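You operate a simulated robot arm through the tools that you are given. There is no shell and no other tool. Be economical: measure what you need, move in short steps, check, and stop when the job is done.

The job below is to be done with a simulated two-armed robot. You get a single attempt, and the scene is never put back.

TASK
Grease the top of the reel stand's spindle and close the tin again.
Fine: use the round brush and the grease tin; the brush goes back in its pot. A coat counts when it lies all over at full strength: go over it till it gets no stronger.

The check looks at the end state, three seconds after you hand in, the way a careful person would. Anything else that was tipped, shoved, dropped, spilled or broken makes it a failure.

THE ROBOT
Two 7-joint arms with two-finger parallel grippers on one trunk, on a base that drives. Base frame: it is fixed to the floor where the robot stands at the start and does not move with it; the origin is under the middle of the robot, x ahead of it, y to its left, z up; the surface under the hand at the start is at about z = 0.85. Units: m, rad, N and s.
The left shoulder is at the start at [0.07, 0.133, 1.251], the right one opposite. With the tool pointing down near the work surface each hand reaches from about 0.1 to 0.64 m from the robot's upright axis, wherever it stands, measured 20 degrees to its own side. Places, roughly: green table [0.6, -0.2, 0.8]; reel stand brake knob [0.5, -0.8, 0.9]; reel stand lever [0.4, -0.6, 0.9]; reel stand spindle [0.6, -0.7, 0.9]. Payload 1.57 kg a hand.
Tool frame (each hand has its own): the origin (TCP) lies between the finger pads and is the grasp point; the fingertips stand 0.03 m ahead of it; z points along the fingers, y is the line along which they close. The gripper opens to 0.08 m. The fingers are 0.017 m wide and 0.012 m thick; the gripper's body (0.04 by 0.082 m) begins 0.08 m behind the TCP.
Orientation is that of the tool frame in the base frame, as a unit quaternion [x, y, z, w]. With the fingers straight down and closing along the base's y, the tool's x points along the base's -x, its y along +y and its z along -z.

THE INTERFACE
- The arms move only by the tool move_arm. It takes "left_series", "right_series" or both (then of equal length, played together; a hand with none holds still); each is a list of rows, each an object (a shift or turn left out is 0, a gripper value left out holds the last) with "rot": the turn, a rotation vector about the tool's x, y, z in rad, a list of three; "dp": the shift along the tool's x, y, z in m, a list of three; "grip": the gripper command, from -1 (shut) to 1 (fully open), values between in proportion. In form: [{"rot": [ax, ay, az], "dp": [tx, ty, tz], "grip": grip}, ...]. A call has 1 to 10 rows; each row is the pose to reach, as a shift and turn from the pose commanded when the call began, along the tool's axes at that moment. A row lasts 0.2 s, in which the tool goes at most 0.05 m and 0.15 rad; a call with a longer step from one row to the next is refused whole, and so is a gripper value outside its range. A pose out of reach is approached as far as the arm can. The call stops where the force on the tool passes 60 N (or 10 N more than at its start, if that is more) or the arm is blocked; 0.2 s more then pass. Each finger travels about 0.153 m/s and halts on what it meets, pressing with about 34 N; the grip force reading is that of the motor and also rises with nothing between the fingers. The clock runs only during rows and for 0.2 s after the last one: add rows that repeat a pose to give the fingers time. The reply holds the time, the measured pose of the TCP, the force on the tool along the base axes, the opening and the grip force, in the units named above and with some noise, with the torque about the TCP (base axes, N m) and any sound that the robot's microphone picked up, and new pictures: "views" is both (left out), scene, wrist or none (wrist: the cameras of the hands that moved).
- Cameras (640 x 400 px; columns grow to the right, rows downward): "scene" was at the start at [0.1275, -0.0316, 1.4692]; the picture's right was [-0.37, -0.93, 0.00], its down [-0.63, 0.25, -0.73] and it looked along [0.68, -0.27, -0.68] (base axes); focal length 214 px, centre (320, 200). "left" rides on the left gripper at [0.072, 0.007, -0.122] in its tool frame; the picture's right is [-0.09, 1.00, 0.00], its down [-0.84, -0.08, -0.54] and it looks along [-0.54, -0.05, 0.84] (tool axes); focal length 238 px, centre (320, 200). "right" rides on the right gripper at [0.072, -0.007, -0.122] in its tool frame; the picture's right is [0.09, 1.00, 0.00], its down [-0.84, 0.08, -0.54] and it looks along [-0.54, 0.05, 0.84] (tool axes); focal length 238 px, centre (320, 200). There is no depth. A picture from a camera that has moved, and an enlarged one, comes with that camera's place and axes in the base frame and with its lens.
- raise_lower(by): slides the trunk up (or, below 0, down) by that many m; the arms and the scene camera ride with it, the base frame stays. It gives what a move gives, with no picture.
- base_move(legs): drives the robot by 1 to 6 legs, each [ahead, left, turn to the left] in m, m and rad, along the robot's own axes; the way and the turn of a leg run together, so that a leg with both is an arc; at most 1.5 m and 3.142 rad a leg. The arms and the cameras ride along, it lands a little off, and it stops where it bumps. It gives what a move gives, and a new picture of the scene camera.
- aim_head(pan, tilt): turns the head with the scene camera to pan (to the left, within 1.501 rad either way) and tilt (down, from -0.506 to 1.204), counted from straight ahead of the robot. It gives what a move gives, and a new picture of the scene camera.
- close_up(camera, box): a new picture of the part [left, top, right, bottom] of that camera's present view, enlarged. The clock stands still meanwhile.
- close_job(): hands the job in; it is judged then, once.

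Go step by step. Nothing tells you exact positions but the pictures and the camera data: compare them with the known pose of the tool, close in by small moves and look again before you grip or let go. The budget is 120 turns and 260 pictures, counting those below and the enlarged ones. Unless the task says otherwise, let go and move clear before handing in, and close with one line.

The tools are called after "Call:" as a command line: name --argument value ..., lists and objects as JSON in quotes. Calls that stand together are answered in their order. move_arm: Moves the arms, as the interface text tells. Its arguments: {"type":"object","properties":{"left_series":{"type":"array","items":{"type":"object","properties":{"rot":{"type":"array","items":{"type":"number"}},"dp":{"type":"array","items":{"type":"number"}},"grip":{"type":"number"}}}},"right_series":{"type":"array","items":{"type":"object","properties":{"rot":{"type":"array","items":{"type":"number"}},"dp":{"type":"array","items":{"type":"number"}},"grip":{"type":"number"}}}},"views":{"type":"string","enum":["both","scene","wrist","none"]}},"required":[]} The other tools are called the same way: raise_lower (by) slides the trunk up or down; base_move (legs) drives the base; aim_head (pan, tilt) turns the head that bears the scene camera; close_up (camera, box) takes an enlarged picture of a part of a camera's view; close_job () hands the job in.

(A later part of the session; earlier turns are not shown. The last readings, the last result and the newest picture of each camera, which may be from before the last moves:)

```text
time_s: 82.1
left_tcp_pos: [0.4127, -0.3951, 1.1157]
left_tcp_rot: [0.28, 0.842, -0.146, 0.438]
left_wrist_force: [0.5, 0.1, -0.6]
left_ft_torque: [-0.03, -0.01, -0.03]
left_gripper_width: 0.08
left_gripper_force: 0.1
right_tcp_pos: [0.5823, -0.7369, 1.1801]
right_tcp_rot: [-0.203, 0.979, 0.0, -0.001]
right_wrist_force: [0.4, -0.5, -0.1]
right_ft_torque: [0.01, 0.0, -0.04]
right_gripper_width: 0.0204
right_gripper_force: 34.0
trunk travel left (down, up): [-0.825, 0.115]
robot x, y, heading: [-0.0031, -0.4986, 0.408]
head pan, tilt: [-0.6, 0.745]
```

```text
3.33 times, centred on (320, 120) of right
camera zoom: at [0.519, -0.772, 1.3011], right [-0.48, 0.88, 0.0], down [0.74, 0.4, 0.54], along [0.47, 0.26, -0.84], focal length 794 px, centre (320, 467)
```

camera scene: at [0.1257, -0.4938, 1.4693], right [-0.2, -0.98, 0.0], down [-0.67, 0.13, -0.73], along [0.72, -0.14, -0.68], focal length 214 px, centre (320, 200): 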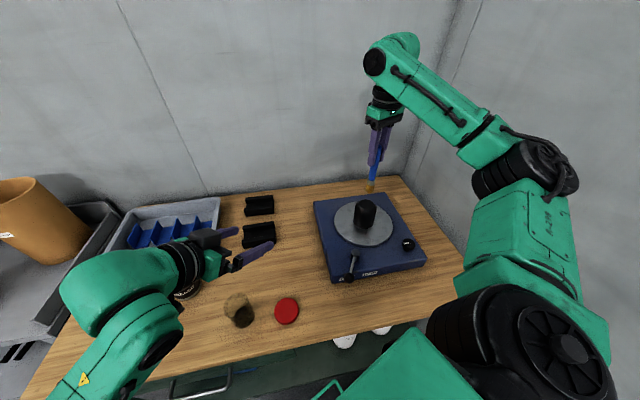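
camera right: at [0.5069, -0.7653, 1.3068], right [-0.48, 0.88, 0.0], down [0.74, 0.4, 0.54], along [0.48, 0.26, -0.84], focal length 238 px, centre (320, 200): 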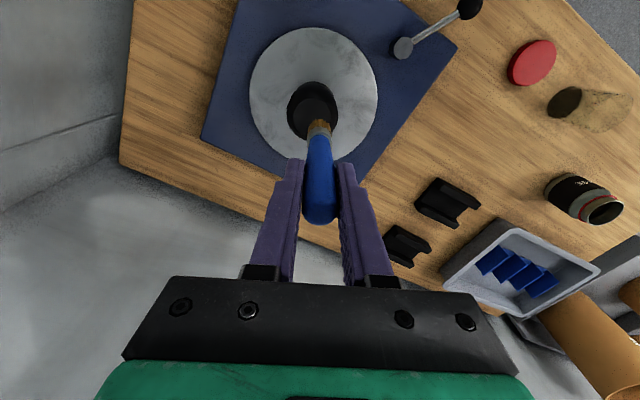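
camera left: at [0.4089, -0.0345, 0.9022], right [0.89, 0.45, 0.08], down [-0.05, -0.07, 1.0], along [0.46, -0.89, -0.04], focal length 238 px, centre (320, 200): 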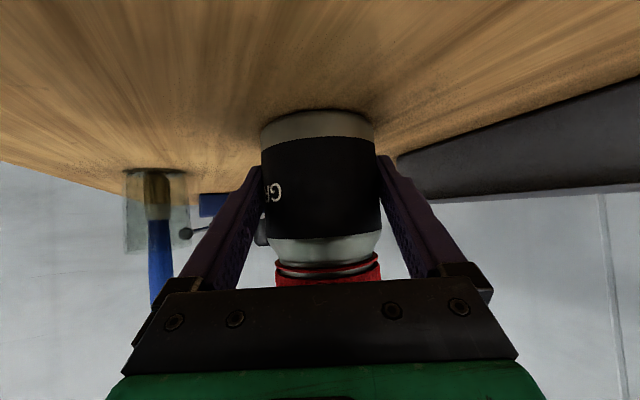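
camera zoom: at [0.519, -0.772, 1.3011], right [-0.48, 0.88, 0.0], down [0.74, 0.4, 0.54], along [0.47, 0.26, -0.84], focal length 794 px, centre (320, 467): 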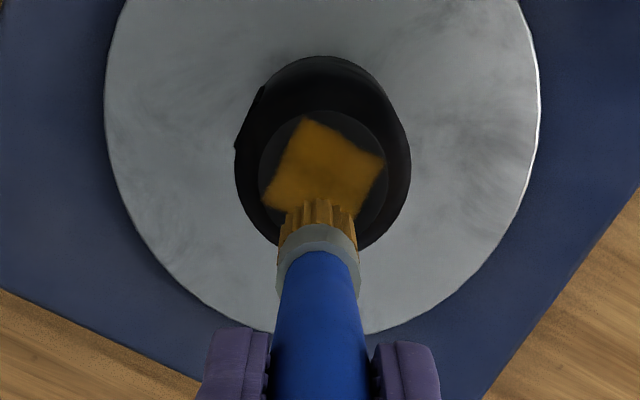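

A square coat patch on the top is covered almost evenly. I'm going over it again, in straight raster strokes along the base axes including corners.

Call:
move_arm --right_series '[{"dp": [-0.011, -0.0048, 0.045]}, {"dp": [-0.011, -0.0048, 0.0605]}, {"dp": [-0.0165, 0.0066, 0.0605]}, {"dp": [-0.0066, -0.0165, 0.0605]}, {"dp": [-0.001, -0.0142, 0.0605]}, {"dp": [-0.011, 0.009, 0.0605]}, {"dp": [-0.0055, 0.0115, 0.0605]}, {"dp": [0.0048, -0.011, 0.0605]}, {"dp": [0.0105, -0.009, 0.0605]}, {"dp": [0, 0.014, 0.0605]}]' --views "none"

Call:
move_arm --right_series '[{"dp": [0.0066, 0.0022, 0]}, {"dp": [0.0165, -0.0206, 0]}, {"dp": [0.0116, -0.0092, 0]}, {"dp": [-0.011, -0.0188, 0]}, {"dp": [-0.0066, -0.0305, 0]}, {"dp": [0.0165, -0.0206, 0]}, {"dp": [0.0116, -0.0092, 0]}, {"dp": [0.0066, 0.0022, 0]}, {"dp": [-0.0165, -0.0074, 0]}, {"dp": [-0.0066, -0.0305, 0]}]' --views "none"

Call:
move_arm --right_series '[{"dp": [0.0066, 0.0165, 0]}, {"dp": [0.0066, 0.0165, -0.02]}, {"dp": [0.0066, 0.0165, -0.06]}, {"dp": [0.0066, 0.0165, -0.06]}]' --views "none"

Call:
close_up --camera "scene" --box '[340, 180, 400, 230]'

Call:
close_up --camera "right" --box '[290, 70, 350, 130]'

```text
time_s: 84.3
left_tcp_pos: [0.4108, -0.3949, 1.115]
left_tcp_rot: [0.281, 0.841, -0.147, 0.438]
left_wrist_force: [0.6, 0.2, -0.2]
left_ft_torque: [0.01, 0.0, -0.02]
left_gripper_width: 0.0801
left_gripper_force: 0.2
right_tcp_pos: [0.5738, -0.7206, 1.1208]
right_tcp_rot: [-0.202, 0.979, -0.001, -0.001]
right_wrist_force: [-0.8, -1.7, 4.6]
right_ft_torque: [-0.15, 0.11, 0.0]
right_gripper_width: 0.0204
right_gripper_force: 33.9
trunk travel left (down, up): [-0.825, 0.115]
robot x, y, heading: [-0.0036, -0.4952, 0.402]
head pan, tilt: [-0.6, 0.745]
```

```text
time_s: 86.5
left_tcp_pos: [0.4115, -0.3974, 1.1154]
left_tcp_rot: [0.28, 0.841, -0.145, 0.439]
left_wrist_force: [0.4, -0.3, -0.7]
left_ft_torque: [-0.01, 0.05, 0.02]
left_gripper_width: 0.0801
left_gripper_force: 0.2
right_tcp_pos: [0.5921, -0.7458, 1.1215]
right_tcp_rot: [-0.203, 0.979, 0.0, 0.0]
right_wrist_force: [0.0, -0.8, -0.1]
right_ft_torque: [0.03, -0.02, 0.02]
right_gripper_width: 0.0203
right_gripper_force: 33.9
trunk travel left (down, up): [-0.825, 0.115]
robot x, y, heading: [-0.0028, -0.4937, 0.402]
head pan, tilt: [-0.6, 0.745]
```

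```text
time_s: 87.5
left_tcp_pos: [0.4128, -0.3952, 1.1149]
left_tcp_rot: [0.28, 0.841, -0.146, 0.438]
left_wrist_force: [-0.4, 0.2, -0.3]
left_ft_torque: [0.0, -0.02, 0.03]
left_gripper_width: 0.0797
left_gripper_force: 0.1
right_tcp_pos: [0.5814, -0.7326, 1.18]
right_tcp_rot: [-0.203, 0.979, 0.001, -0.001]
right_wrist_force: [-0.6, 0.4, 0.1]
right_ft_torque: [-0.01, 0.0, 0.03]
right_gripper_width: 0.0204
right_gripper_force: 34.0
trunk travel left (down, up): [-0.825, 0.115]
robot x, y, heading: [-0.0022, -0.4942, 0.405]
head pan, tilt: [-0.6, 0.745]
```

```text
8.00 times, centred on (370, 205) of scene
camera zoom: at [0.1262, -0.4942, 1.4692], right [-0.2, -0.98, 0.0], down [-0.67, 0.13, -0.73], along [0.72, -0.14, -0.68], focal length 1716 px, centre (-80, 160)
```

zoom: 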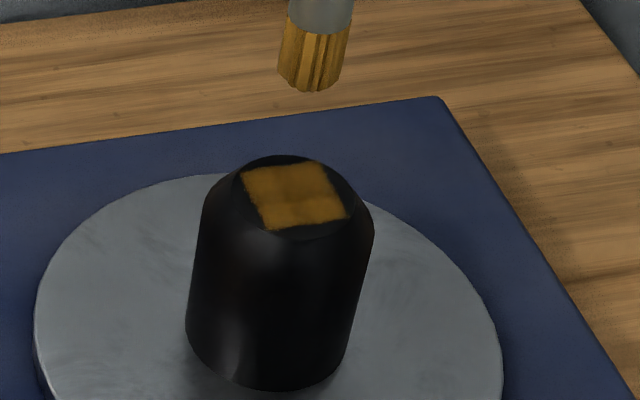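

```text
6.67 times, centred on (320, 100) of right
camera zoom: at [0.5188, -0.7691, 1.3016], right [-0.48, 0.88, 0.0], down [0.74, 0.4, 0.54], along [0.47, 0.26, -0.84], focal length 1589 px, centre (320, 867)
```

zoom: 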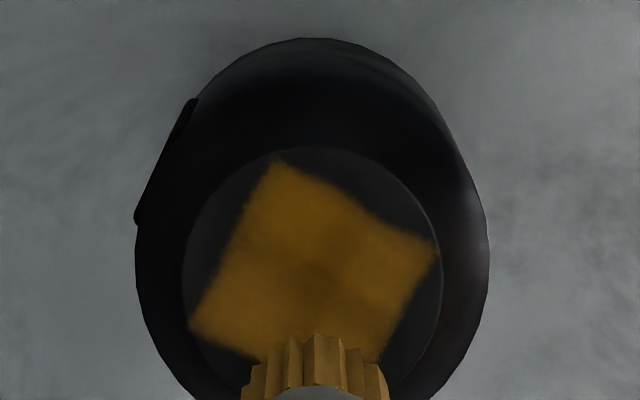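

The coat looks even but the middle seems slightly dimmer. I'm adding overlapping strokes through the middle and the edges with a touch more pressure.

Call:
move_arm --right_series '[{"dp": [0, 0, 0.045]}, {"dp": [0, 0, 0.062]}, {"dp": [0.006, 0, 0.062]}, {"dp": [0, 0.006, 0.062]}, {"dp": [-0.006, 0, 0.062]}, {"dp": [0, -0.006, 0.062]}, {"dp": [0.006, 0, 0.062]}, {"dp": [-0.006, 0, 0.062]}, {"dp": [0, 0.006, 0.062]}, {"dp": [0, -0.006, 0.062]}]' --views "none"

Call:
move_arm --right_series '[{"dp": [0, 0.006, 0]}, {"dp": [-0.0165, 0.0126, 0]}, {"dp": [-0.0116, 0.0012, 0]}, {"dp": [-0.0066, -0.0105, 0]}, {"dp": [0.005, -0.0055, 0]}, {"dp": [0.0165, -0.0006, 0]}, {"dp": [0.0116, 0.011, 0]}, {"dp": [0.0066, 0.0225, 0]}, {"dp": [-0.005, 0.0175, 0]}, {"dp": [-0.0165, 0.0126, 0]}]' --views "none"

Call:
move_arm --right_series '[{"dp": [0.0165, -0.0066, 0]}, {"dp": [0.0165, -0.0066, -0.02]}, {"dp": [0.0165, -0.0066, -0.06]}, {"dp": [0.0365, -0.0066, -0.07]}, {"dp": [0.0665, -0.0066, -0.07]}, {"dp": [0.0665, -0.0066, -0.07]}]' --views "none"

Call:
close_up --camera "scene" --box '[355, 190, 385, 215]'

Call:
close_up --camera "right" --box '[280, 70, 400, 180]'

```text
time_s: 89.7
left_tcp_pos: [0.4101, -0.3925, 1.1158]
left_tcp_rot: [0.281, 0.841, -0.148, 0.439]
left_wrist_force: [-1.0, -0.5, 0.1]
left_ft_torque: [-0.03, 0.01, -0.02]
left_gripper_width: 0.08
left_gripper_force: 0.0
right_tcp_pos: [0.5819, -0.7368, 1.1201]
right_tcp_rot: [-0.204, 0.979, 0.0, 0.001]
right_wrist_force: [-1.3, 4.2, 12.7]
right_ft_torque: [0.46, 0.18, 0.01]
right_gripper_width: 0.0199
right_gripper_force: 34.0
trunk travel left (down, up): [-0.825, 0.115]
robot x, y, heading: [-0.0022, -0.4988, 0.408]
head pan, tilt: [-0.6, 0.745]
```

```text
time_s: 91.9
left_tcp_pos: [0.409, -0.3947, 1.1157]
left_tcp_rot: [0.28, 0.841, -0.145, 0.439]
left_wrist_force: [0.0, 0.6, -0.4]
left_ft_torque: [0.0, -0.02, -0.02]
left_gripper_width: 0.0799
left_gripper_force: 0.0
right_tcp_pos: [0.5904, -0.7207, 1.1193]
right_tcp_rot: [-0.204, 0.979, -0.001, 0.001]
right_wrist_force: [-4.3, 0.3, 12.7]
right_ft_torque: [0.09, 0.49, 0.01]
right_gripper_width: 0.0205
right_gripper_force: 33.7
trunk travel left (down, up): [-0.825, 0.115]
robot x, y, heading: [-0.0028, -0.4963, 0.402]
head pan, tilt: [-0.6, 0.745]
```

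```text
time_s: 93.3
left_tcp_pos: [0.4136, -0.3943, 1.1146]
left_tcp_rot: [0.279, 0.842, -0.146, 0.438]
left_wrist_force: [0.4, 0.1, 0.5]
left_ft_torque: [-0.01, -0.01, -0.01]
left_gripper_width: 0.08
left_gripper_force: 0.1
right_tcp_pos: [0.5369, -0.7523, 1.189]
right_tcp_rot: [-0.203, 0.979, 0.0, -0.002]
right_wrist_force: [0.7, -0.5, -1.0]
right_ft_torque: [0.0, 0.02, 0.0]
right_gripper_width: 0.0204
right_gripper_force: 34.0
trunk travel left (down, up): [-0.825, 0.115]
robot x, y, heading: [-0.0036, -0.4945, 0.404]
head pan, tilt: [-0.6, 0.745]
```

```text
16.00 times, centred on (370, 202) of scene
camera zoom: at [0.1265, -0.4928, 1.4692], right [-0.2, -0.98, 0.0], down [-0.67, 0.13, -0.73], along [0.72, -0.14, -0.68], focal length 3432 px, centre (-480, 160)
```

zoom: 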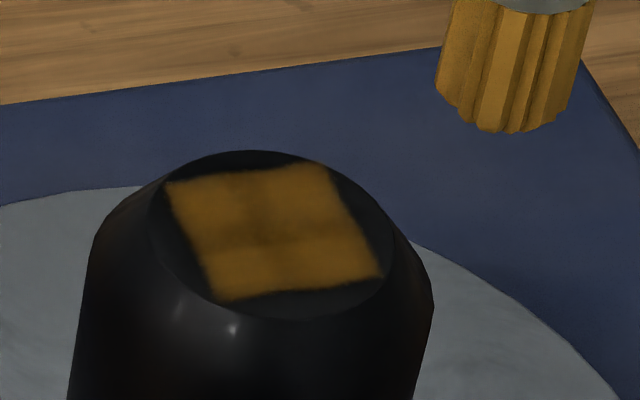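

```text
3.64 times, centred on (340, 125) of right
camera zoom: at [0.4736, -0.7879, 1.3102], right [-0.48, 0.88, 0.0], down [0.74, 0.4, 0.54], along [0.47, 0.26, -0.84], focal length 867 px, centre (247, 473)
```

zoom: 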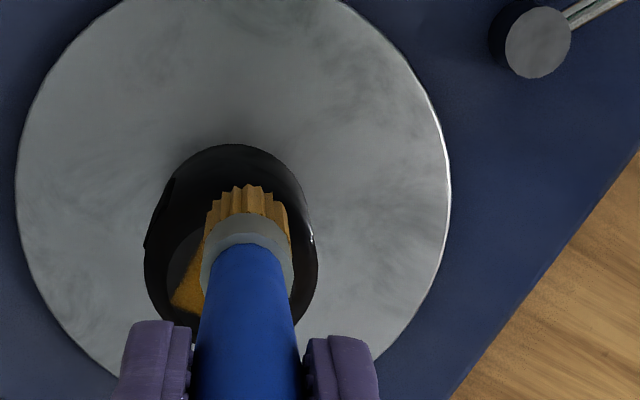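

The coat seems uniform aside from faint texture, but I want to be sure it is at full strength. I'll reload the brush at the tin: first tuck the left hand back, then drive 0.25 m toward the tin.

Call:
move_arm --left_series '[{"dp": [0, 0.02, -0.038]}, {"dp": [0, 0.04, -0.076]}, {"dp": [0, 0.06, -0.114]}, {"dp": [0, 0.08, -0.15]}, {"dp": [0, 0.08, -0.15]}]' --views "none"

Call:
base_move --legs '[[0.098, 0.23, 0]]'

```text
time_s: 94.5
left_tcp_pos: [0.3648, -0.2583, 1.2029]
left_tcp_rot: [0.279, 0.841, -0.146, 0.439]
left_wrist_force: [-0.5, 0.4, 0.0]
left_ft_torque: [0.02, -0.01, -0.01]
left_gripper_width: 0.08
left_gripper_force: 0.1
right_tcp_pos: [0.5364, -0.7537, 1.188]
right_tcp_rot: [-0.203, 0.979, 0.0, 0.0]
right_wrist_force: [-0.3, -0.2, -0.4]
right_ft_torque: [-0.03, 0.03, -0.03]
right_gripper_width: 0.0202
right_gripper_force: 34.1
trunk travel left (down, up): [-0.825, 0.115]
robot x, y, heading: [-0.0029, -0.4972, 0.399]
head pan, tilt: [-0.6, 0.745]
```

```text
time_s: 96.3
left_tcp_pos: [0.3647, -0.0075, 1.2024]
left_tcp_rot: [0.28, 0.842, -0.145, 0.438]
left_wrist_force: [0.7, 0.3, 0.5]
left_ft_torque: [0.01, 0.0, 0.01]
left_gripper_width: 0.08
left_gripper_force: 0.0
right_tcp_pos: [0.5356, -0.5028, 1.1876]
right_tcp_rot: [-0.203, 0.979, 0.001, 0.0]
right_wrist_force: [0.4, 0.6, -0.4]
right_ft_torque: [0.02, 0.0, 0.0]
right_gripper_width: 0.0204
right_gripper_force: 34.2
trunk travel left (down, up): [-0.825, 0.115]
robot x, y, heading: [-0.0056, -0.2461, 0.401]
head pan, tilt: [-0.6, 0.745]
camera scene: at [0.1248, -0.2439, 1.4693], right [-0.2, -0.98, 0.0], down [-0.67, 0.13, -0.73], along [0.72, -0.14, -0.68], focal length 214 px, centre (320, 200)
```

scene: 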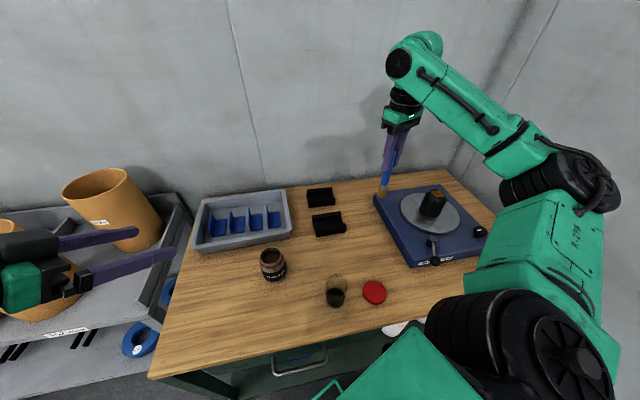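

I'm moving the brush over to the tin mouth.

Call:
move_arm --right_series '[{"dp": [-0.01, 0.042, 0]}, {"dp": [-0.02, 0.084, 0]}, {"dp": [-0.03, 0.126, 0]}, {"dp": [-0.04, 0.168, 0]}, {"dp": [-0.05, 0.21, 0]}, {"dp": [-0.06, 0.252, 0]}, {"dp": [-0.07, 0.292, 0]}, {"dp": [-0.078, 0.329, 0]}, {"dp": [-0.078, 0.329, 0.04]}, {"dp": [-0.078, 0.329, 0.06]}]' --views "none"

Call:
close_up --camera "scene" --box '[210, 190, 330, 310]'

Call:
close_up --camera "right" --box '[260, 60, 380, 180]'

```text
time_s: 98.5
left_tcp_pos: [0.3645, -0.0075, 1.2021]
left_tcp_rot: [0.28, 0.842, -0.146, 0.438]
left_wrist_force: [-0.6, 0.2, -0.2]
left_ft_torque: [0.0, 0.0, 0.0]
left_gripper_width: 0.0799
left_gripper_force: 0.0
right_tcp_pos: [0.4762, -0.1667, 1.1281]
right_tcp_rot: [-0.202, 0.979, 0.0, 0.0]
right_wrist_force: [0.1, 0.8, 0.0]
right_ft_torque: [-0.01, 0.03, -0.03]
right_gripper_width: 0.0202
right_gripper_force: 33.7
trunk travel left (down, up): [-0.825, 0.115]
robot x, y, heading: [-0.0056, -0.2439, 0.403]
head pan, tilt: [-0.6, 0.745]
```

```text
3.33 times, centred on (270, 250) of scene
camera zoom: at [0.1253, -0.242, 1.4692], right [-0.19, -0.98, 0.0], down [-0.67, 0.13, -0.73], along [0.72, -0.14, -0.68], focal length 715 px, centre (487, 33)
```

zoom: 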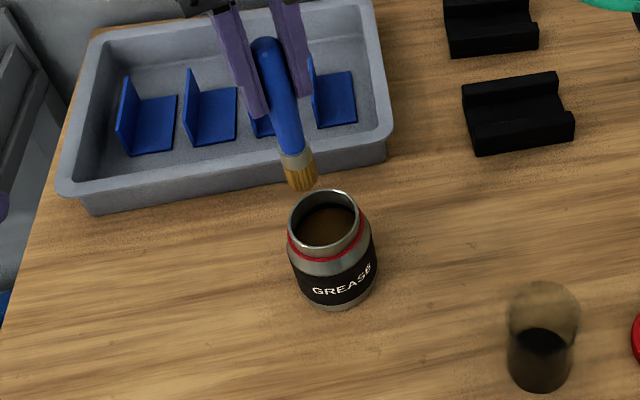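

```text
3.33 times, centred on (320, 120) of right
camera zoom: at [0.4137, -0.2028, 1.2502], right [-0.48, 0.88, 0.0], down [0.74, 0.4, 0.54], along [0.48, 0.26, -0.84], focal length 794 px, centre (320, 467)
```

zoom: 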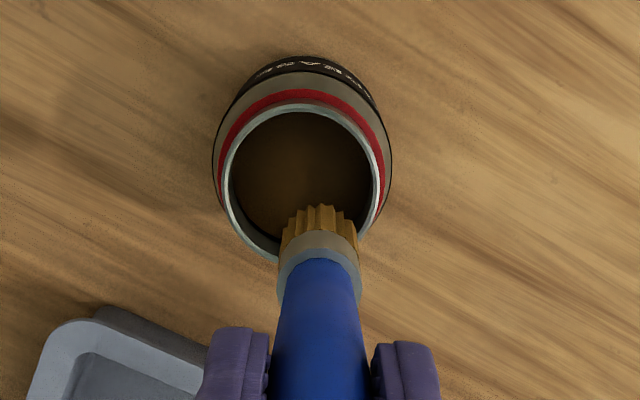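

The mouth's centre is about 7 mm toward −y from the brush. I'm shifting and lowering partway to verify.

Call:
move_arm --right_series '[{"dp": [0.0033, -0.0065, 0]}, {"dp": [0.0033, -0.0065, 0.03]}, {"dp": [0.0033, -0.0065, 0.045]}]' --views "none"

Call:
close_up --camera "scene" --box '[230, 210, 310, 290]'

Call:
close_up --camera "right" --box '[260, 60, 380, 180]'

```text
time_s: 99.3
left_tcp_pos: [0.3633, -0.005, 1.2013]
left_tcp_rot: [0.281, 0.842, -0.146, 0.437]
left_wrist_force: [-0.2, 0.1, 0.4]
left_ft_torque: [-0.03, 0.03, -0.04]
left_gripper_width: 0.0798
left_gripper_force: 0.0
right_tcp_pos: [0.477, -0.175, 1.0844]
right_tcp_rot: [-0.203, 0.979, 0.0, 0.0]
right_wrist_force: [-0.5, -0.3, -0.8]
right_ft_torque: [0.01, -0.02, 0.02]
right_gripper_width: 0.0204
right_gripper_force: 33.9
trunk travel left (down, up): [-0.825, 0.115]
robot x, y, heading: [-0.0005, -0.2422, 0.404]
head pan, tilt: [-0.6, 0.745]
```

```text
5.00 times, centred on (270, 250) of scene
camera zoom: at [0.1248, -0.2408, 1.4693], right [-0.19, -0.98, 0.0], down [-0.67, 0.13, -0.73], along [0.72, -0.14, -0.68], focal length 1072 px, centre (570, -50)
```

zoom: 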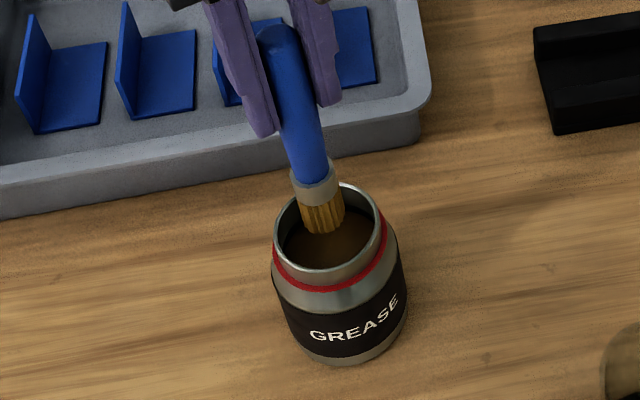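

```text
3.33 times, centred on (320, 120) of right
camera zoom: at [0.4134, -0.2098, 1.2048], right [-0.48, 0.88, 0.0], down [0.74, 0.4, 0.54], along [0.47, 0.26, -0.84], focal length 794 px, centre (320, 467)
```

zoom: 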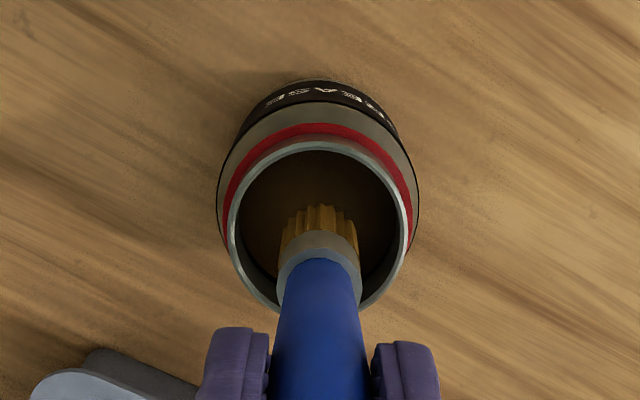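

Centred in the mouth. I'm dipping gently and coming out.

Call:
move_arm --right_series '[{"dp": [0, 0, 0.015]}, {"dp": [0, 0, 0.026]}, {"dp": [0, 0, 0.032]}, {"dp": [0, 0, 0.034]}, {"dp": [0, 0, 0.034]}]' --views "none"

Call:
close_up --camera "scene" --box '[230, 210, 310, 290]'

```text
time_s: 100.5
left_tcp_pos: [0.3631, -0.005, 1.202]
left_tcp_rot: [0.28, 0.842, -0.145, 0.438]
left_wrist_force: [0.1, 0.5, -0.5]
left_ft_torque: [-0.01, -0.01, 0.01]
left_gripper_width: 0.0802
left_gripper_force: 0.1
right_tcp_pos: [0.4764, -0.1737, 1.0483]
right_tcp_rot: [-0.204, 0.979, 0.0, 0.0]
right_wrist_force: [-0.1, -0.2, -0.7]
right_ft_torque: [0.01, 0.04, -0.01]
right_gripper_width: 0.0202
right_gripper_force: 34.3
trunk travel left (down, up): [-0.825, 0.115]
robot x, y, heading: [-0.0055, -0.244, 0.405]
head pan, tilt: [-0.6, 0.745]
```

```text
5.00 times, centred on (270, 250) of scene
camera zoom: at [0.1248, -0.2413, 1.4692], right [-0.19, -0.98, 0.0], down [-0.67, 0.13, -0.73], along [0.72, -0.14, -0.68], focal length 1072 px, centre (570, -50)
```

zoom: 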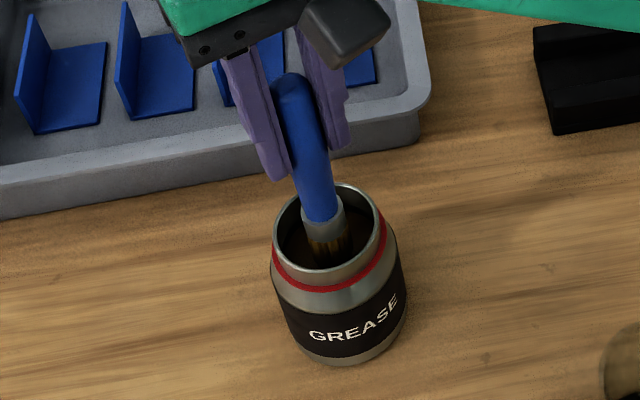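

Call:
move_arm --right_series '[{"dp": [0, 0, 0.002]}, {"dp": [0, 0, 0.004]}, {"dp": [0, 0, 0.006]}, {"dp": [0, 0, 0.006]}]' --views "none"

```text
time_s: 101.5
left_tcp_pos: [0.3607, -0.006, 1.2025]
left_tcp_rot: [0.279, 0.841, -0.145, 0.44]
left_wrist_force: [1.2, -0.3, -0.3]
left_ft_torque: [-0.03, 0.01, -0.02]
left_gripper_width: 0.0798
left_gripper_force: 0.1
right_tcp_pos: [0.4748, -0.1747, 1.0464]
right_tcp_rot: [-0.202, 0.979, 0.001, 0.002]
right_wrist_force: [1.4, 0.8, 13.1]
right_ft_torque: [0.02, -0.25, -0.01]
right_gripper_width: 0.0203
right_gripper_force: 33.4
trunk travel left (down, up): [-0.825, 0.115]
robot x, y, heading: [-0.0014, -0.2417, 0.404]
head pan, tilt: [-0.6, 0.745]
```

Contact at 13 N, so it's loaded. I'm lifting straight up, then returning toward the stand.

Call:
move_arm --right_series '[{"dp": [0, 0, -0.01]}, {"dp": [0, 0, -0.05]}, {"dp": [0, 0, -0.1]}, {"dp": [0, 0, -0.14]}, {"dp": [0.01, -0.045, -0.14]}, {"dp": [0.02, -0.09, -0.14]}, {"dp": [0.03, -0.135, -0.14]}, {"dp": [0.04, -0.18, -0.14]}, {"dp": [0.05, -0.225, -0.14]}, {"dp": [0.06, -0.26, -0.14]}]' --views "scene"

Call:
base_move --legs '[[-0.099, -0.232, 0]]'

```text
time_s: 103.7
left_tcp_pos: [0.3626, -0.0073, 1.2034]
left_tcp_rot: [0.281, 0.842, -0.146, 0.438]
left_wrist_force: [0.4, 0.2, 0.8]
left_ft_torque: [0.0, 0.02, 0.03]
left_gripper_width: 0.0799
left_gripper_force: 0.0
right_tcp_pos: [0.5222, -0.4342, 1.184]
right_tcp_rot: [-0.203, 0.979, 0.001, 0.0]
right_wrist_force: [-0.2, -0.2, 0.3]
right_ft_torque: [0.03, 0.04, 0.01]
right_gripper_width: 0.0204
right_gripper_force: 34.2
trunk travel left (down, up): [-0.825, 0.115]
robot x, y, heading: [-0.0027, -0.2461, 0.403]
head pan, tilt: [-0.6, 0.745]
camera scene: at [0.1245, -0.2427, 1.4693], right [-0.19, -0.98, 0.0], down [-0.67, 0.13, -0.73], along [0.72, -0.14, -0.68], focal length 214 px, centre (320, 200)
```

scene: 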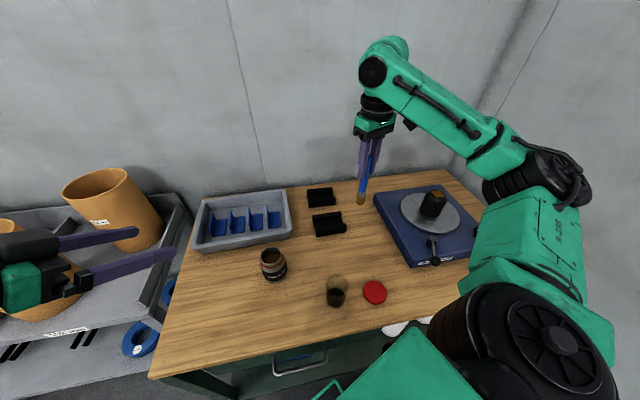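

```text
time_s: 105.5
left_tcp_pos: [0.361, -0.2481, 1.2029]
left_tcp_rot: [0.278, 0.841, -0.146, 0.44]
left_wrist_force: [0.3, -0.1, 0.3]
left_ft_torque: [0.0, 0.04, 0.01]
left_gripper_width: 0.0798
left_gripper_force: 0.1
right_tcp_pos: [0.5222, -0.6744, 1.1843]
right_tcp_rot: [-0.205, 0.979, -0.002, 0.0]
right_wrist_force: [-0.1, -0.1, 0.5]
right_ft_torque: [-0.01, 0.02, 0.02]
right_gripper_width: 0.0206
right_gripper_force: 34.0
trunk travel left (down, up): [-0.825, 0.115]
robot x, y, heading: [-0.0026, -0.4898, 0.409]
head pan, tilt: [-0.6, 0.745]
camera scene: at [0.1235, -0.4835, 1.4692], right [-0.19, -0.98, 0.0], down [-0.67, 0.13, -0.73], along [0.72, -0.14, -0.68], focal length 214 px, centre (320, 200)
```

scene: 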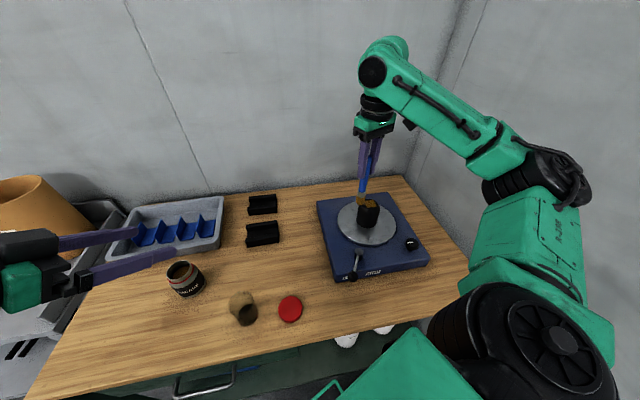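

Back at the stand. I'm moving above the spindle top and looking.

Call:
move_arm --right_series '[{"dp": [-0.015, -0.04, 0]}, {"dp": [-0.0294, -0.0806, 0]}, {"dp": [-0.0294, -0.0806, 0.025]}, {"dp": [-0.0294, -0.0806, 0.04]}, {"dp": [-0.0294, -0.0806, 0.04]}]' --views "none"

Call:
close_up --camera "scene" --box '[330, 160, 410, 240]'

Call:
close_up --camera "right" --box '[260, 60, 380, 180]'

```text
time_s: 106.7
left_tcp_pos: [0.362, -0.2492, 1.2035]
left_tcp_rot: [0.278, 0.842, -0.146, 0.438]
left_wrist_force: [-0.2, 0.7, 0.5]
left_ft_torque: [0.03, -0.01, -0.07]
left_gripper_width: 0.0799
left_gripper_force: 0.1
right_tcp_pos: [0.5835, -0.7363, 1.1432]
right_tcp_rot: [-0.205, 0.979, 0.0, 0.0]
right_wrist_force: [0.2, -0.2, 0.5]
right_ft_torque: [-0.02, 0.03, 0.01]
right_gripper_width: 0.0203
right_gripper_force: 33.9
trunk travel left (down, up): [-0.825, 0.115]
robot x, y, heading: [-0.004, -0.4908, 0.408]
head pan, tilt: [-0.6, 0.745]
```

```text
5.00 times, centred on (370, 200) of scene
camera zoom: at [0.124, -0.4855, 1.4692], right [-0.19, -0.98, 0.0], down [-0.67, 0.13, -0.73], along [0.72, -0.14, -0.68], focal length 1072 px, centre (70, 200)
```

zoom: 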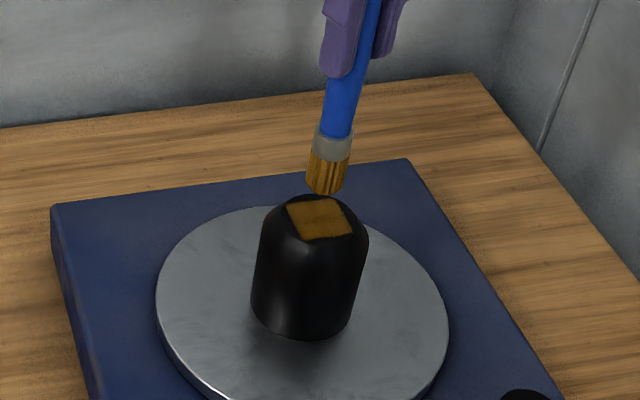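

```text
3.33 times, centred on (320, 120) of right
camera zoom: at [0.5197, -0.7737, 1.2648], right [-0.49, 0.87, 0.0], down [0.73, 0.41, 0.54], along [0.47, 0.26, -0.84], focal length 794 px, centre (320, 467)
```

zoom: 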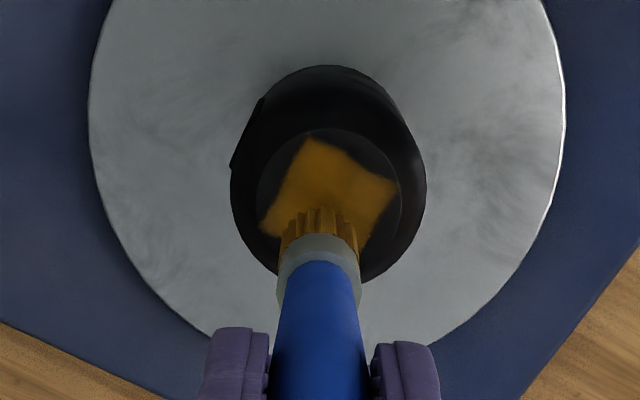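

I'll lower to contact and run full raster passes with the freshly loaded brush.

Call:
move_arm --right_series '[{"dp": [0.001, 0.003, 0.015]}, {"dp": [0.001, 0.003, 0.0255]}, {"dp": [0.001, 0.003, 0.027]}, {"dp": [0.007, 0.003, 0.027]}, {"dp": [0.001, 0.009, 0.027]}, {"dp": [-0.005, 0.003, 0.027]}, {"dp": [0.001, -0.003, 0.027]}, {"dp": [0.007, 0.003, 0.027]}, {"dp": [0.001, 0.009, 0.027]}, {"dp": [0.001, 0.003, 0.027]}]' --views "none"

Call:
move_arm --right_series '[{"dp": [-0.0165, 0.0066, 0]}, {"dp": [-0.0066, -0.0165, 0]}, {"dp": [-0.001, -0.0142, 0]}, {"dp": [-0.011, 0.009, 0]}, {"dp": [-0.0055, 0.0115, 0]}, {"dp": [0.0048, -0.011, 0]}, {"dp": [0.0105, -0.009, 0]}, {"dp": [0, 0.014, 0]}, {"dp": [0.0066, 0.0165, 0]}, {"dp": [0.0165, -0.0066, 0]}]' --views "none"

Call:
move_arm --right_series '[{"dp": [-0.0165, 0.0066, 0]}, {"dp": [-0.0165, 0.0066, -0.02]}, {"dp": [-0.0165, 0.0066, -0.06]}, {"dp": [0.0035, 0.0066, -0.06]}, {"dp": [0.0335, 0.0066, -0.06]}, {"dp": [0.0335, 0.0066, -0.06]}]' --views "none"

Call:
close_up --camera "scene" --box '[355, 190, 385, 215]'

```text
time_s: 108.9
left_tcp_pos: [0.3561, -0.2474, 1.2045]
left_tcp_rot: [0.279, 0.841, -0.145, 0.441]
left_wrist_force: [0.5, 0.8, 0.0]
left_ft_torque: [-0.05, -0.02, -0.02]
left_gripper_width: 0.0801
left_gripper_force: 0.1
right_tcp_pos: [0.5758, -0.7347, 1.1192]
right_tcp_rot: [-0.206, 0.978, -0.001, 0.001]
right_wrist_force: [-5.5, -0.3, 16.4]
right_ft_torque: [0.02, 0.63, 0.04]
right_gripper_width: 0.0204
right_gripper_force: 33.6
trunk travel left (down, up): [-0.825, 0.115]
robot x, y, heading: [-0.0041, -0.4932, 0.405]
head pan, tilt: [-0.6, 0.745]
```

```text
time_s: 111.1
left_tcp_pos: [0.3566, -0.2479, 1.2023]
left_tcp_rot: [0.278, 0.842, -0.145, 0.44]
left_wrist_force: [0.4, -0.1, 0.1]
left_ft_torque: [0.02, -0.01, 0.0]
left_gripper_width: 0.08
left_gripper_force: 0.0
right_tcp_pos: [0.5649, -0.7478, 1.1186]
right_tcp_rot: [-0.207, 0.978, 0.0, 0.001]
right_wrist_force: [-1.2, 4.8, 14.9]
right_ft_torque: [0.6, -0.08, 0.04]
right_gripper_width: 0.0203
right_gripper_force: 33.4
trunk travel left (down, up): [-0.825, 0.115]
robot x, y, heading: [-0.0047, -0.4898, 0.406]
head pan, tilt: [-0.6, 0.745]
```

```text
time_s: 112.5
left_tcp_pos: [0.3617, -0.2485, 1.2018]
left_tcp_rot: [0.278, 0.843, -0.145, 0.438]
left_wrist_force: [-0.1, -0.1, -0.6]
left_ft_torque: [-0.02, -0.05, 0.03]
left_gripper_width: 0.0801
left_gripper_force: 0.0
right_tcp_pos: [0.5336, -0.7538, 1.178]
right_tcp_rot: [-0.206, 0.979, 0.0, 0.0]
right_wrist_force: [0.2, 0.7, 0.2]
right_ft_torque: [0.02, 0.02, 0.02]
right_gripper_width: 0.0203
right_gripper_force: 34.1
trunk travel left (down, up): [-0.825, 0.115]
robot x, y, heading: [-0.0032, -0.4904, 0.411]
head pan, tilt: [-0.6, 0.745]
```

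```text
16.00 times, centred on (370, 202) of scene
camera zoom: at [0.1236, -0.485, 1.4692], right [-0.19, -0.98, 0.0], down [-0.67, 0.13, -0.73], along [0.72, -0.14, -0.68], focal length 3432 px, centre (-480, 160)
```

zoom: 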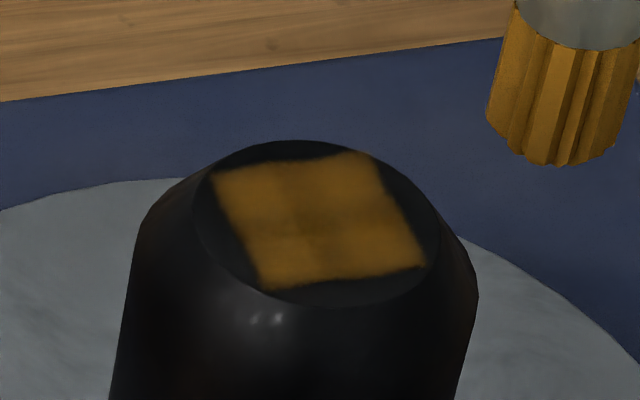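

The coat's four fields are even and unchanged after reloading, so it's saturated. I'm driving back to the start pose with the brush to put it away.

Call:
base_move --legs '[[0.196, 0.449, 0], [0, 0, -0.411]]'

Call:
aim_head --pan -0.382 --tilt 0.745

```text
time_s: 116.6
left_tcp_pos: [0.4325, 0.0709, 1.2024]
left_tcp_rot: [0.447, 0.766, -0.232, 0.399]
left_wrist_force: [-0.1, -0.7, -0.1]
left_ft_torque: [-0.01, -0.01, 0.01]
left_gripper_width: 0.08
left_gripper_force: 0.1
right_tcp_pos: [0.3848, -0.4613, 1.1769]
right_tcp_rot: [0.003, 1.0, 0.0, -0.001]
right_wrist_force: [-1.0, -0.5, -0.4]
right_ft_torque: [0.04, 0.0, 0.05]
right_gripper_width: 0.0203
right_gripper_force: 34.2
trunk travel left (down, up): [-0.825, 0.115]
robot x, y, heading: [0.0023, 0.0015, -0.008]
head pan, tilt: [-0.6, 0.745]
camera scene: at [0.1193, -0.0488, 1.4692], right [-0.57, -0.82, 0.0], down [-0.56, 0.39, -0.73], along [0.6, -0.42, -0.68], focal length 214 px, centre (320, 200)
```

scene: 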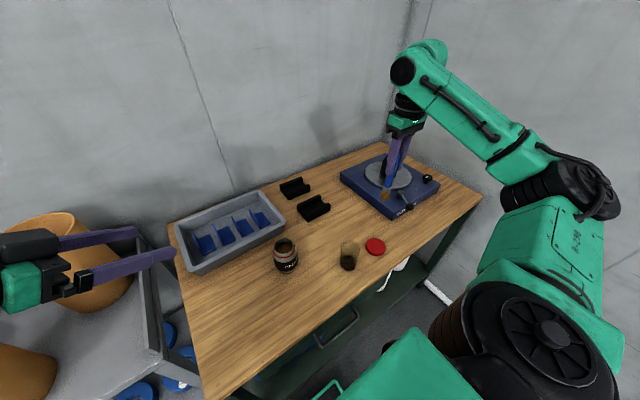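

```text
time_s: 117.4
left_tcp_pos: [0.4324, 0.0694, 1.2035]
left_tcp_rot: [0.447, 0.766, -0.233, 0.398]
left_wrist_force: [1.3, -0.2, 0.2]
left_ft_torque: [-0.04, -0.02, 0.02]
left_gripper_width: 0.0799
left_gripper_force: 0.0
right_tcp_pos: [0.3832, -0.4622, 1.1767]
right_tcp_rot: [0.003, 1.0, -0.001, 0.0]
right_wrist_force: [0.0, 0.8, -1.3]
right_ft_torque: [-0.02, -0.02, 0.01]
right_gripper_width: 0.0201
right_gripper_force: 33.8
trunk travel left (down, up): [-0.825, 0.115]
robot x, y, heading: [-0.0018, -0.0005, -0.007]
head pan, tilt: [-0.382, 0.745]
camera scene: at [0.1277, -0.0336, 1.4693], right [-0.38, -0.92, 0.0], down [-0.63, 0.26, -0.73], along [0.68, -0.28, -0.68], focal length 214 px, centre (320, 200)
```

scene: 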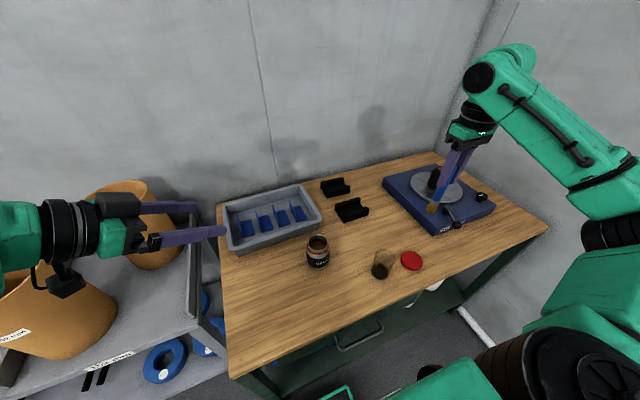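

I'm moving above the pot and partway down to check alignment.

Call:
move_arm --right_series '[{"dp": [0.004, 0.041, 0]}, {"dp": [0.008, 0.083, 0]}, {"dp": [0.013, 0.124, 0]}, {"dp": [0.013, 0.124, 0.04]}, {"dp": [0.013, 0.124, 0.05]}, {"dp": [0.013, 0.124, 0.05]}]' --views "none"

Call:
close_up --camera "scene" --box '[340, 190, 440, 290]'

Call:
close_up --camera "right" --box '[260, 60, 380, 180]'

```text
time_s: 118.8
left_tcp_pos: [0.4313, 0.0707, 1.2011]
left_tcp_rot: [0.448, 0.766, -0.234, 0.398]
left_wrist_force: [0.2, -0.2, 0.2]
left_ft_torque: [-0.01, -0.02, -0.02]
left_gripper_width: 0.08
left_gripper_force: 0.0
right_tcp_pos: [0.3723, -0.3367, 1.1271]
right_tcp_rot: [0.002, 1.0, 0.0, 0.0]
right_wrist_force: [0.2, 0.7, -0.4]
right_ft_torque: [-0.01, -0.01, -0.02]
right_gripper_width: 0.0205
right_gripper_force: 34.2
trunk travel left (down, up): [-0.825, 0.115]
robot x, y, heading: [-0.001, -0.0016, -0.015]
head pan, tilt: [-0.382, 0.745]
```

```text
4.00 times, centred on (390, 240) of scene
camera zoom: at [0.1279, -0.0327, 1.4693], right [-0.38, -0.92, 0.0], down [-0.63, 0.26, -0.73], along [0.68, -0.28, -0.68], focal length 858 px, centre (40, 40)
```

zoom: 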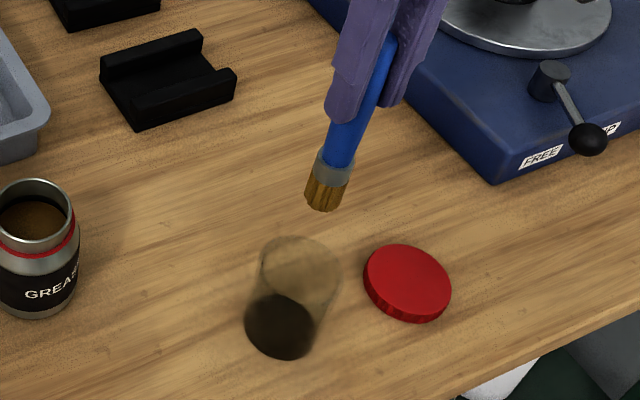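

```text
3.33 times, centred on (320, 120) of right
camera zoom: at [0.3009, -0.3441, 1.249], right [-0.09, 1.0, 0.0], down [0.84, 0.07, 0.54], along [0.54, 0.05, -0.84], focal length 794 px, centre (320, 467)
```

zoom: 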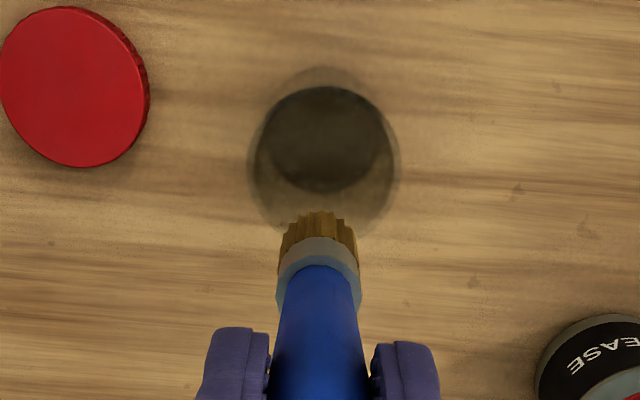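

Well aligned over the pot. I'm lowering the brush into it.

Call:
move_arm --right_series '[{"dp": [0.001, 0.001, 0.035]}, {"dp": [0.001, 0.001, 0.07]}, {"dp": [0.001, 0.001, 0.1]}, {"dp": [0.001, 0.001, 0.125]}, {"dp": [0.001, 0.001, 0.137]}, {"dp": [0.001, 0.001, 0.141]}]' --views "none"

Call:
close_up --camera "scene" --box '[340, 210, 430, 290]'

Call:
close_up --camera "right" --box '[260, 80, 380, 200]'

```text
time_s: 120.2
left_tcp_pos: [0.4321, 0.0703, 1.202]
left_tcp_rot: [0.447, 0.767, -0.232, 0.399]
left_wrist_force: [0.8, -0.9, 0.0]
left_ft_torque: [-0.01, 0.03, 0.0]
left_gripper_width: 0.0799
left_gripper_force: 0.0
right_tcp_pos: [0.3701, -0.3375, 0.9866]
right_tcp_rot: [0.003, 1.0, 0.0, 0.0]
right_wrist_force: [-0.5, -1.0, -0.6]
right_ft_torque: [-0.03, -0.01, -0.02]
right_gripper_width: 0.0204
right_gripper_force: 33.6
trunk travel left (down, up): [-0.825, 0.115]
robot x, y, heading: [-0.0009, 0.0012, -0.01]
head pan, tilt: [-0.382, 0.745]
```

```text
5.00 times, centred on (385, 250) of scene
camera zoom: at [0.1277, -0.0334, 1.4693], right [-0.38, -0.92, 0.0], down [-0.63, 0.26, -0.73], along [0.68, -0.28, -0.68], focal length 1072 px, centre (-5, -50)
```

zoom: 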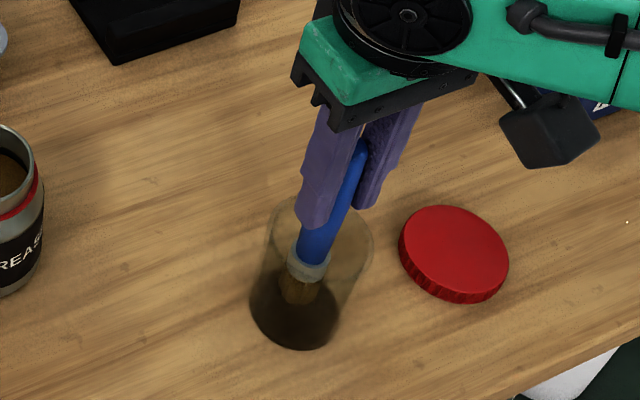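

```text
3.33 times, centred on (320, 140) of right
camera zoom: at [0.2991, -0.3445, 1.1081], right [-0.09, 1.0, 0.0], down [0.84, 0.07, 0.54], along [0.54, 0.05, -0.84], focal length 794 px, centre (320, 400)
```

zoom: 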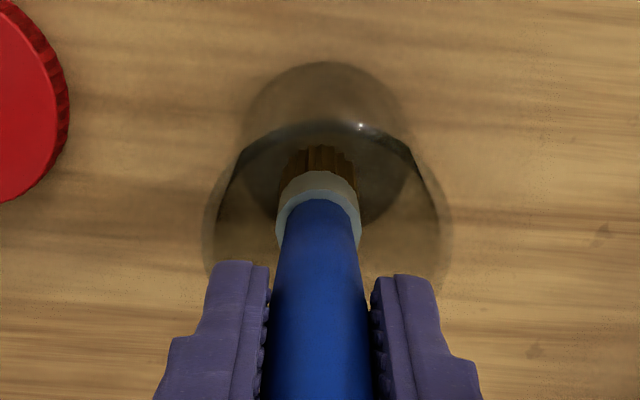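

Call:
move_arm --right_series '[{"dp": [0, 0, 0.002]}, {"dp": [0, 0, 0.004]}, {"dp": [0, 0, 0.005]}]' --views "none"

Call:
close_up --camera "scene" --box '[360, 225, 410, 285]'

```text
time_s: 121.0
left_tcp_pos: [0.4319, 0.0719, 1.2024]
left_tcp_rot: [0.447, 0.766, -0.233, 0.399]
left_wrist_force: [-0.6, 0.9, 0.5]
left_ft_torque: [-0.02, -0.01, 0.0]
left_gripper_width: 0.0801
left_gripper_force: 0.1
right_tcp_pos: [0.3696, -0.3374, 0.9816]
right_tcp_rot: [0.003, 1.0, 0.0, 0.001]
right_wrist_force: [0.5, -0.2, -0.2]
right_ft_torque: [0.01, -0.03, -0.01]
right_gripper_width: 0.0201
right_gripper_force: 33.2
trunk travel left (down, up): [-0.825, 0.115]
robot x, y, heading: [0.0005, 0.0043, -0.012]
head pan, tilt: [-0.382, 0.745]
```

```text
6.67 times, centred on (385, 255) of scene
camera zoom: at [0.1278, -0.0334, 1.4692], right [-0.38, -0.92, 0.0], down [-0.63, 0.26, -0.73], along [0.68, -0.28, -0.68], focal length 1430 px, centre (-113, -167)
```

zoom: 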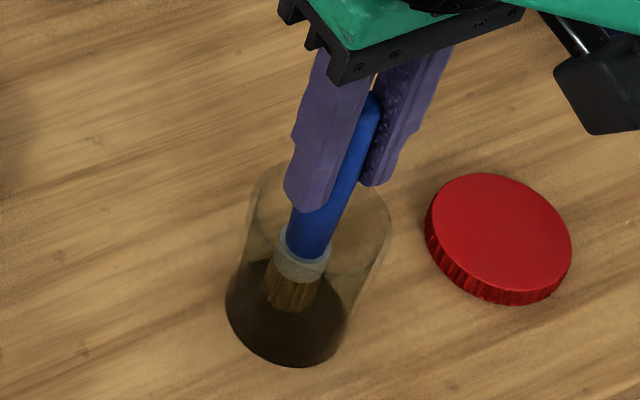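

Call:
move_arm --right_series '[{"dp": [0, 0, 0.002]}, {"dp": [0, 0, 0.003]}, {"dp": [0, 0, 0.004]}, {"dp": [0, 0, 0.005]}]' --views "none"

Call:
close_up --camera "scene" --box '[360, 225, 410, 285]'

```text
time_s: 122.0
left_tcp_pos: [0.4308, 0.0702, 1.2026]
left_tcp_rot: [0.447, 0.766, -0.233, 0.399]
left_wrist_force: [-0.4, 0.0, -0.6]
left_ft_torque: [-0.01, 0.02, -0.01]
left_gripper_width: 0.08
left_gripper_force: 0.0
right_tcp_pos: [0.3708, -0.3369, 0.9794]
right_tcp_rot: [0.003, 1.0, 0.0, 0.002]
right_wrist_force: [-0.3, -1.7, 10.3]
right_ft_torque: [-0.08, 0.07, -0.01]
right_gripper_width: 0.02
right_gripper_force: 33.7
trunk travel left (down, up): [-0.825, 0.115]
robot x, y, heading: [0.0003, -0.0002, -0.012]
head pan, tilt: [-0.382, 0.745]
```

```text
6.67 times, centred on (385, 255) of scene
camera zoom: at [0.1261, -0.0323, 1.4696], right [-0.38, -0.92, 0.0], down [-0.63, 0.26, -0.74], along [0.68, -0.28, -0.68], focal length 1430 px, centre (-113, -167)
```

zoom: 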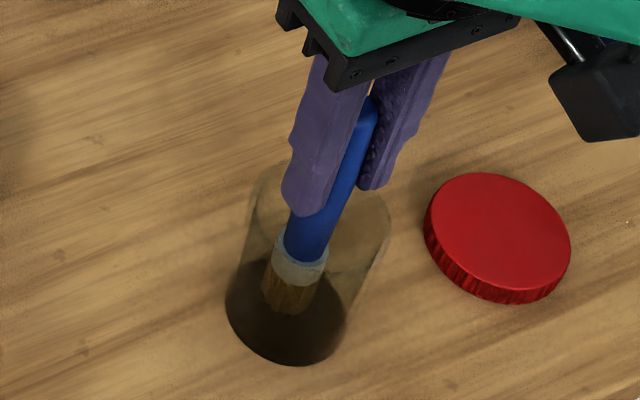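

The brush stands on the pot bottom. I'm easing, opening and rising.

Call:
move_arm --right_series '[{"dp": [0, 0, -0.0025]}, {"dp": [0, 0, -0.0025], "grip": 0.1}, {"dp": [0, 0, -0.0025], "grip": 0.1}, {"dp": [0, 0, -0.02], "grip": 0.1}, {"dp": [0, 0, -0.06], "grip": 0.1}, {"dp": [0, 0, -0.1], "grip": 0.1}, {"dp": [0, 0, -0.14], "grip": 0.1}, {"dp": [0, 0, -0.14], "grip": 0.1}]' --views "both"

Call:
close_up --camera "scene" --box '[350, 215, 440, 285]'

```text
time_s: 123.8
left_tcp_pos: [0.4316, 0.0698, 1.2029]
left_tcp_rot: [0.448, 0.766, -0.233, 0.398]
left_wrist_force: [-0.3, 0.0, -0.6]
left_ft_torque: [0.02, -0.01, 0.03]
left_gripper_width: 0.0799
left_gripper_force: 0.1
right_tcp_pos: [0.3733, -0.3348, 1.1179]
right_tcp_rot: [0.003, 1.0, 0.0, -0.001]
right_wrist_force: [-0.5, 0.5, -0.3]
right_ft_torque: [-0.01, 0.0, 0.01]
right_gripper_width: 0.0441
right_gripper_force: 0.0
trunk travel left (down, up): [-0.825, 0.115]
robot x, y, heading: [-0.0004, -0.0009, -0.015]
head pan, tilt: [-0.382, 0.745]
camera scene: at [0.1276, -0.0333, 1.4693], right [-0.38, -0.92, 0.0], down [-0.63, 0.26, -0.73], along [0.68, -0.28, -0.68], focal length 214 px, centre (320, 200)
camera right: at [0.3011, -0.3426, 1.239], right [-0.09, 1.0, 0.0], down [0.84, 0.07, 0.54], along [0.54, 0.05, -0.84], focal length 238 px, centre (320, 200)
```

scene: 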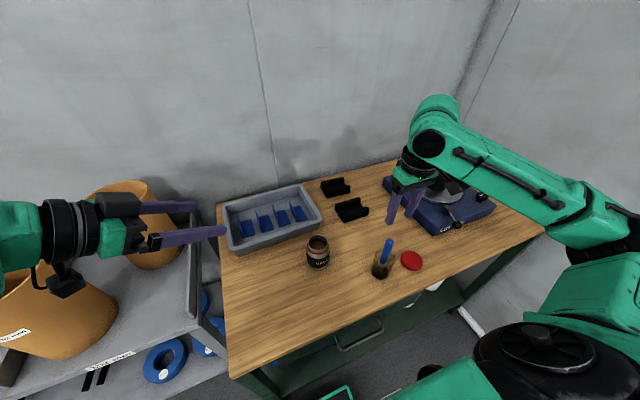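
right: 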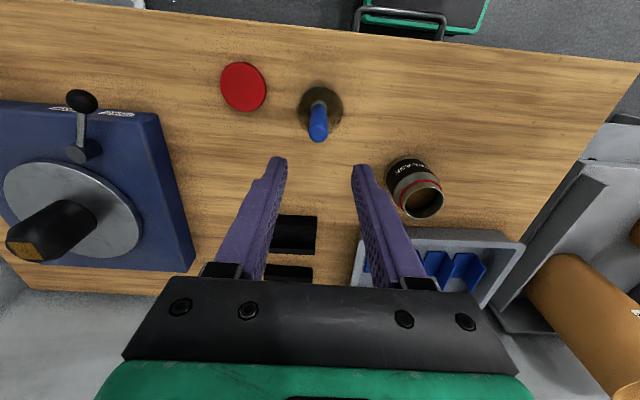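

```text
5.71 times, centred on (395, 250) of scene
camera zoom: at [0.1276, -0.0333, 1.4693], right [-0.38, -0.92, 0.0], down [-0.63, 0.26, -0.73], along [0.68, -0.28, -0.68], focal length 1226 px, centre (-109, -86)
```

zoom: 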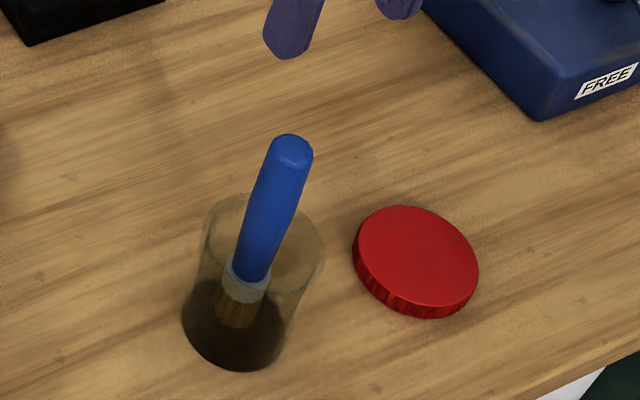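

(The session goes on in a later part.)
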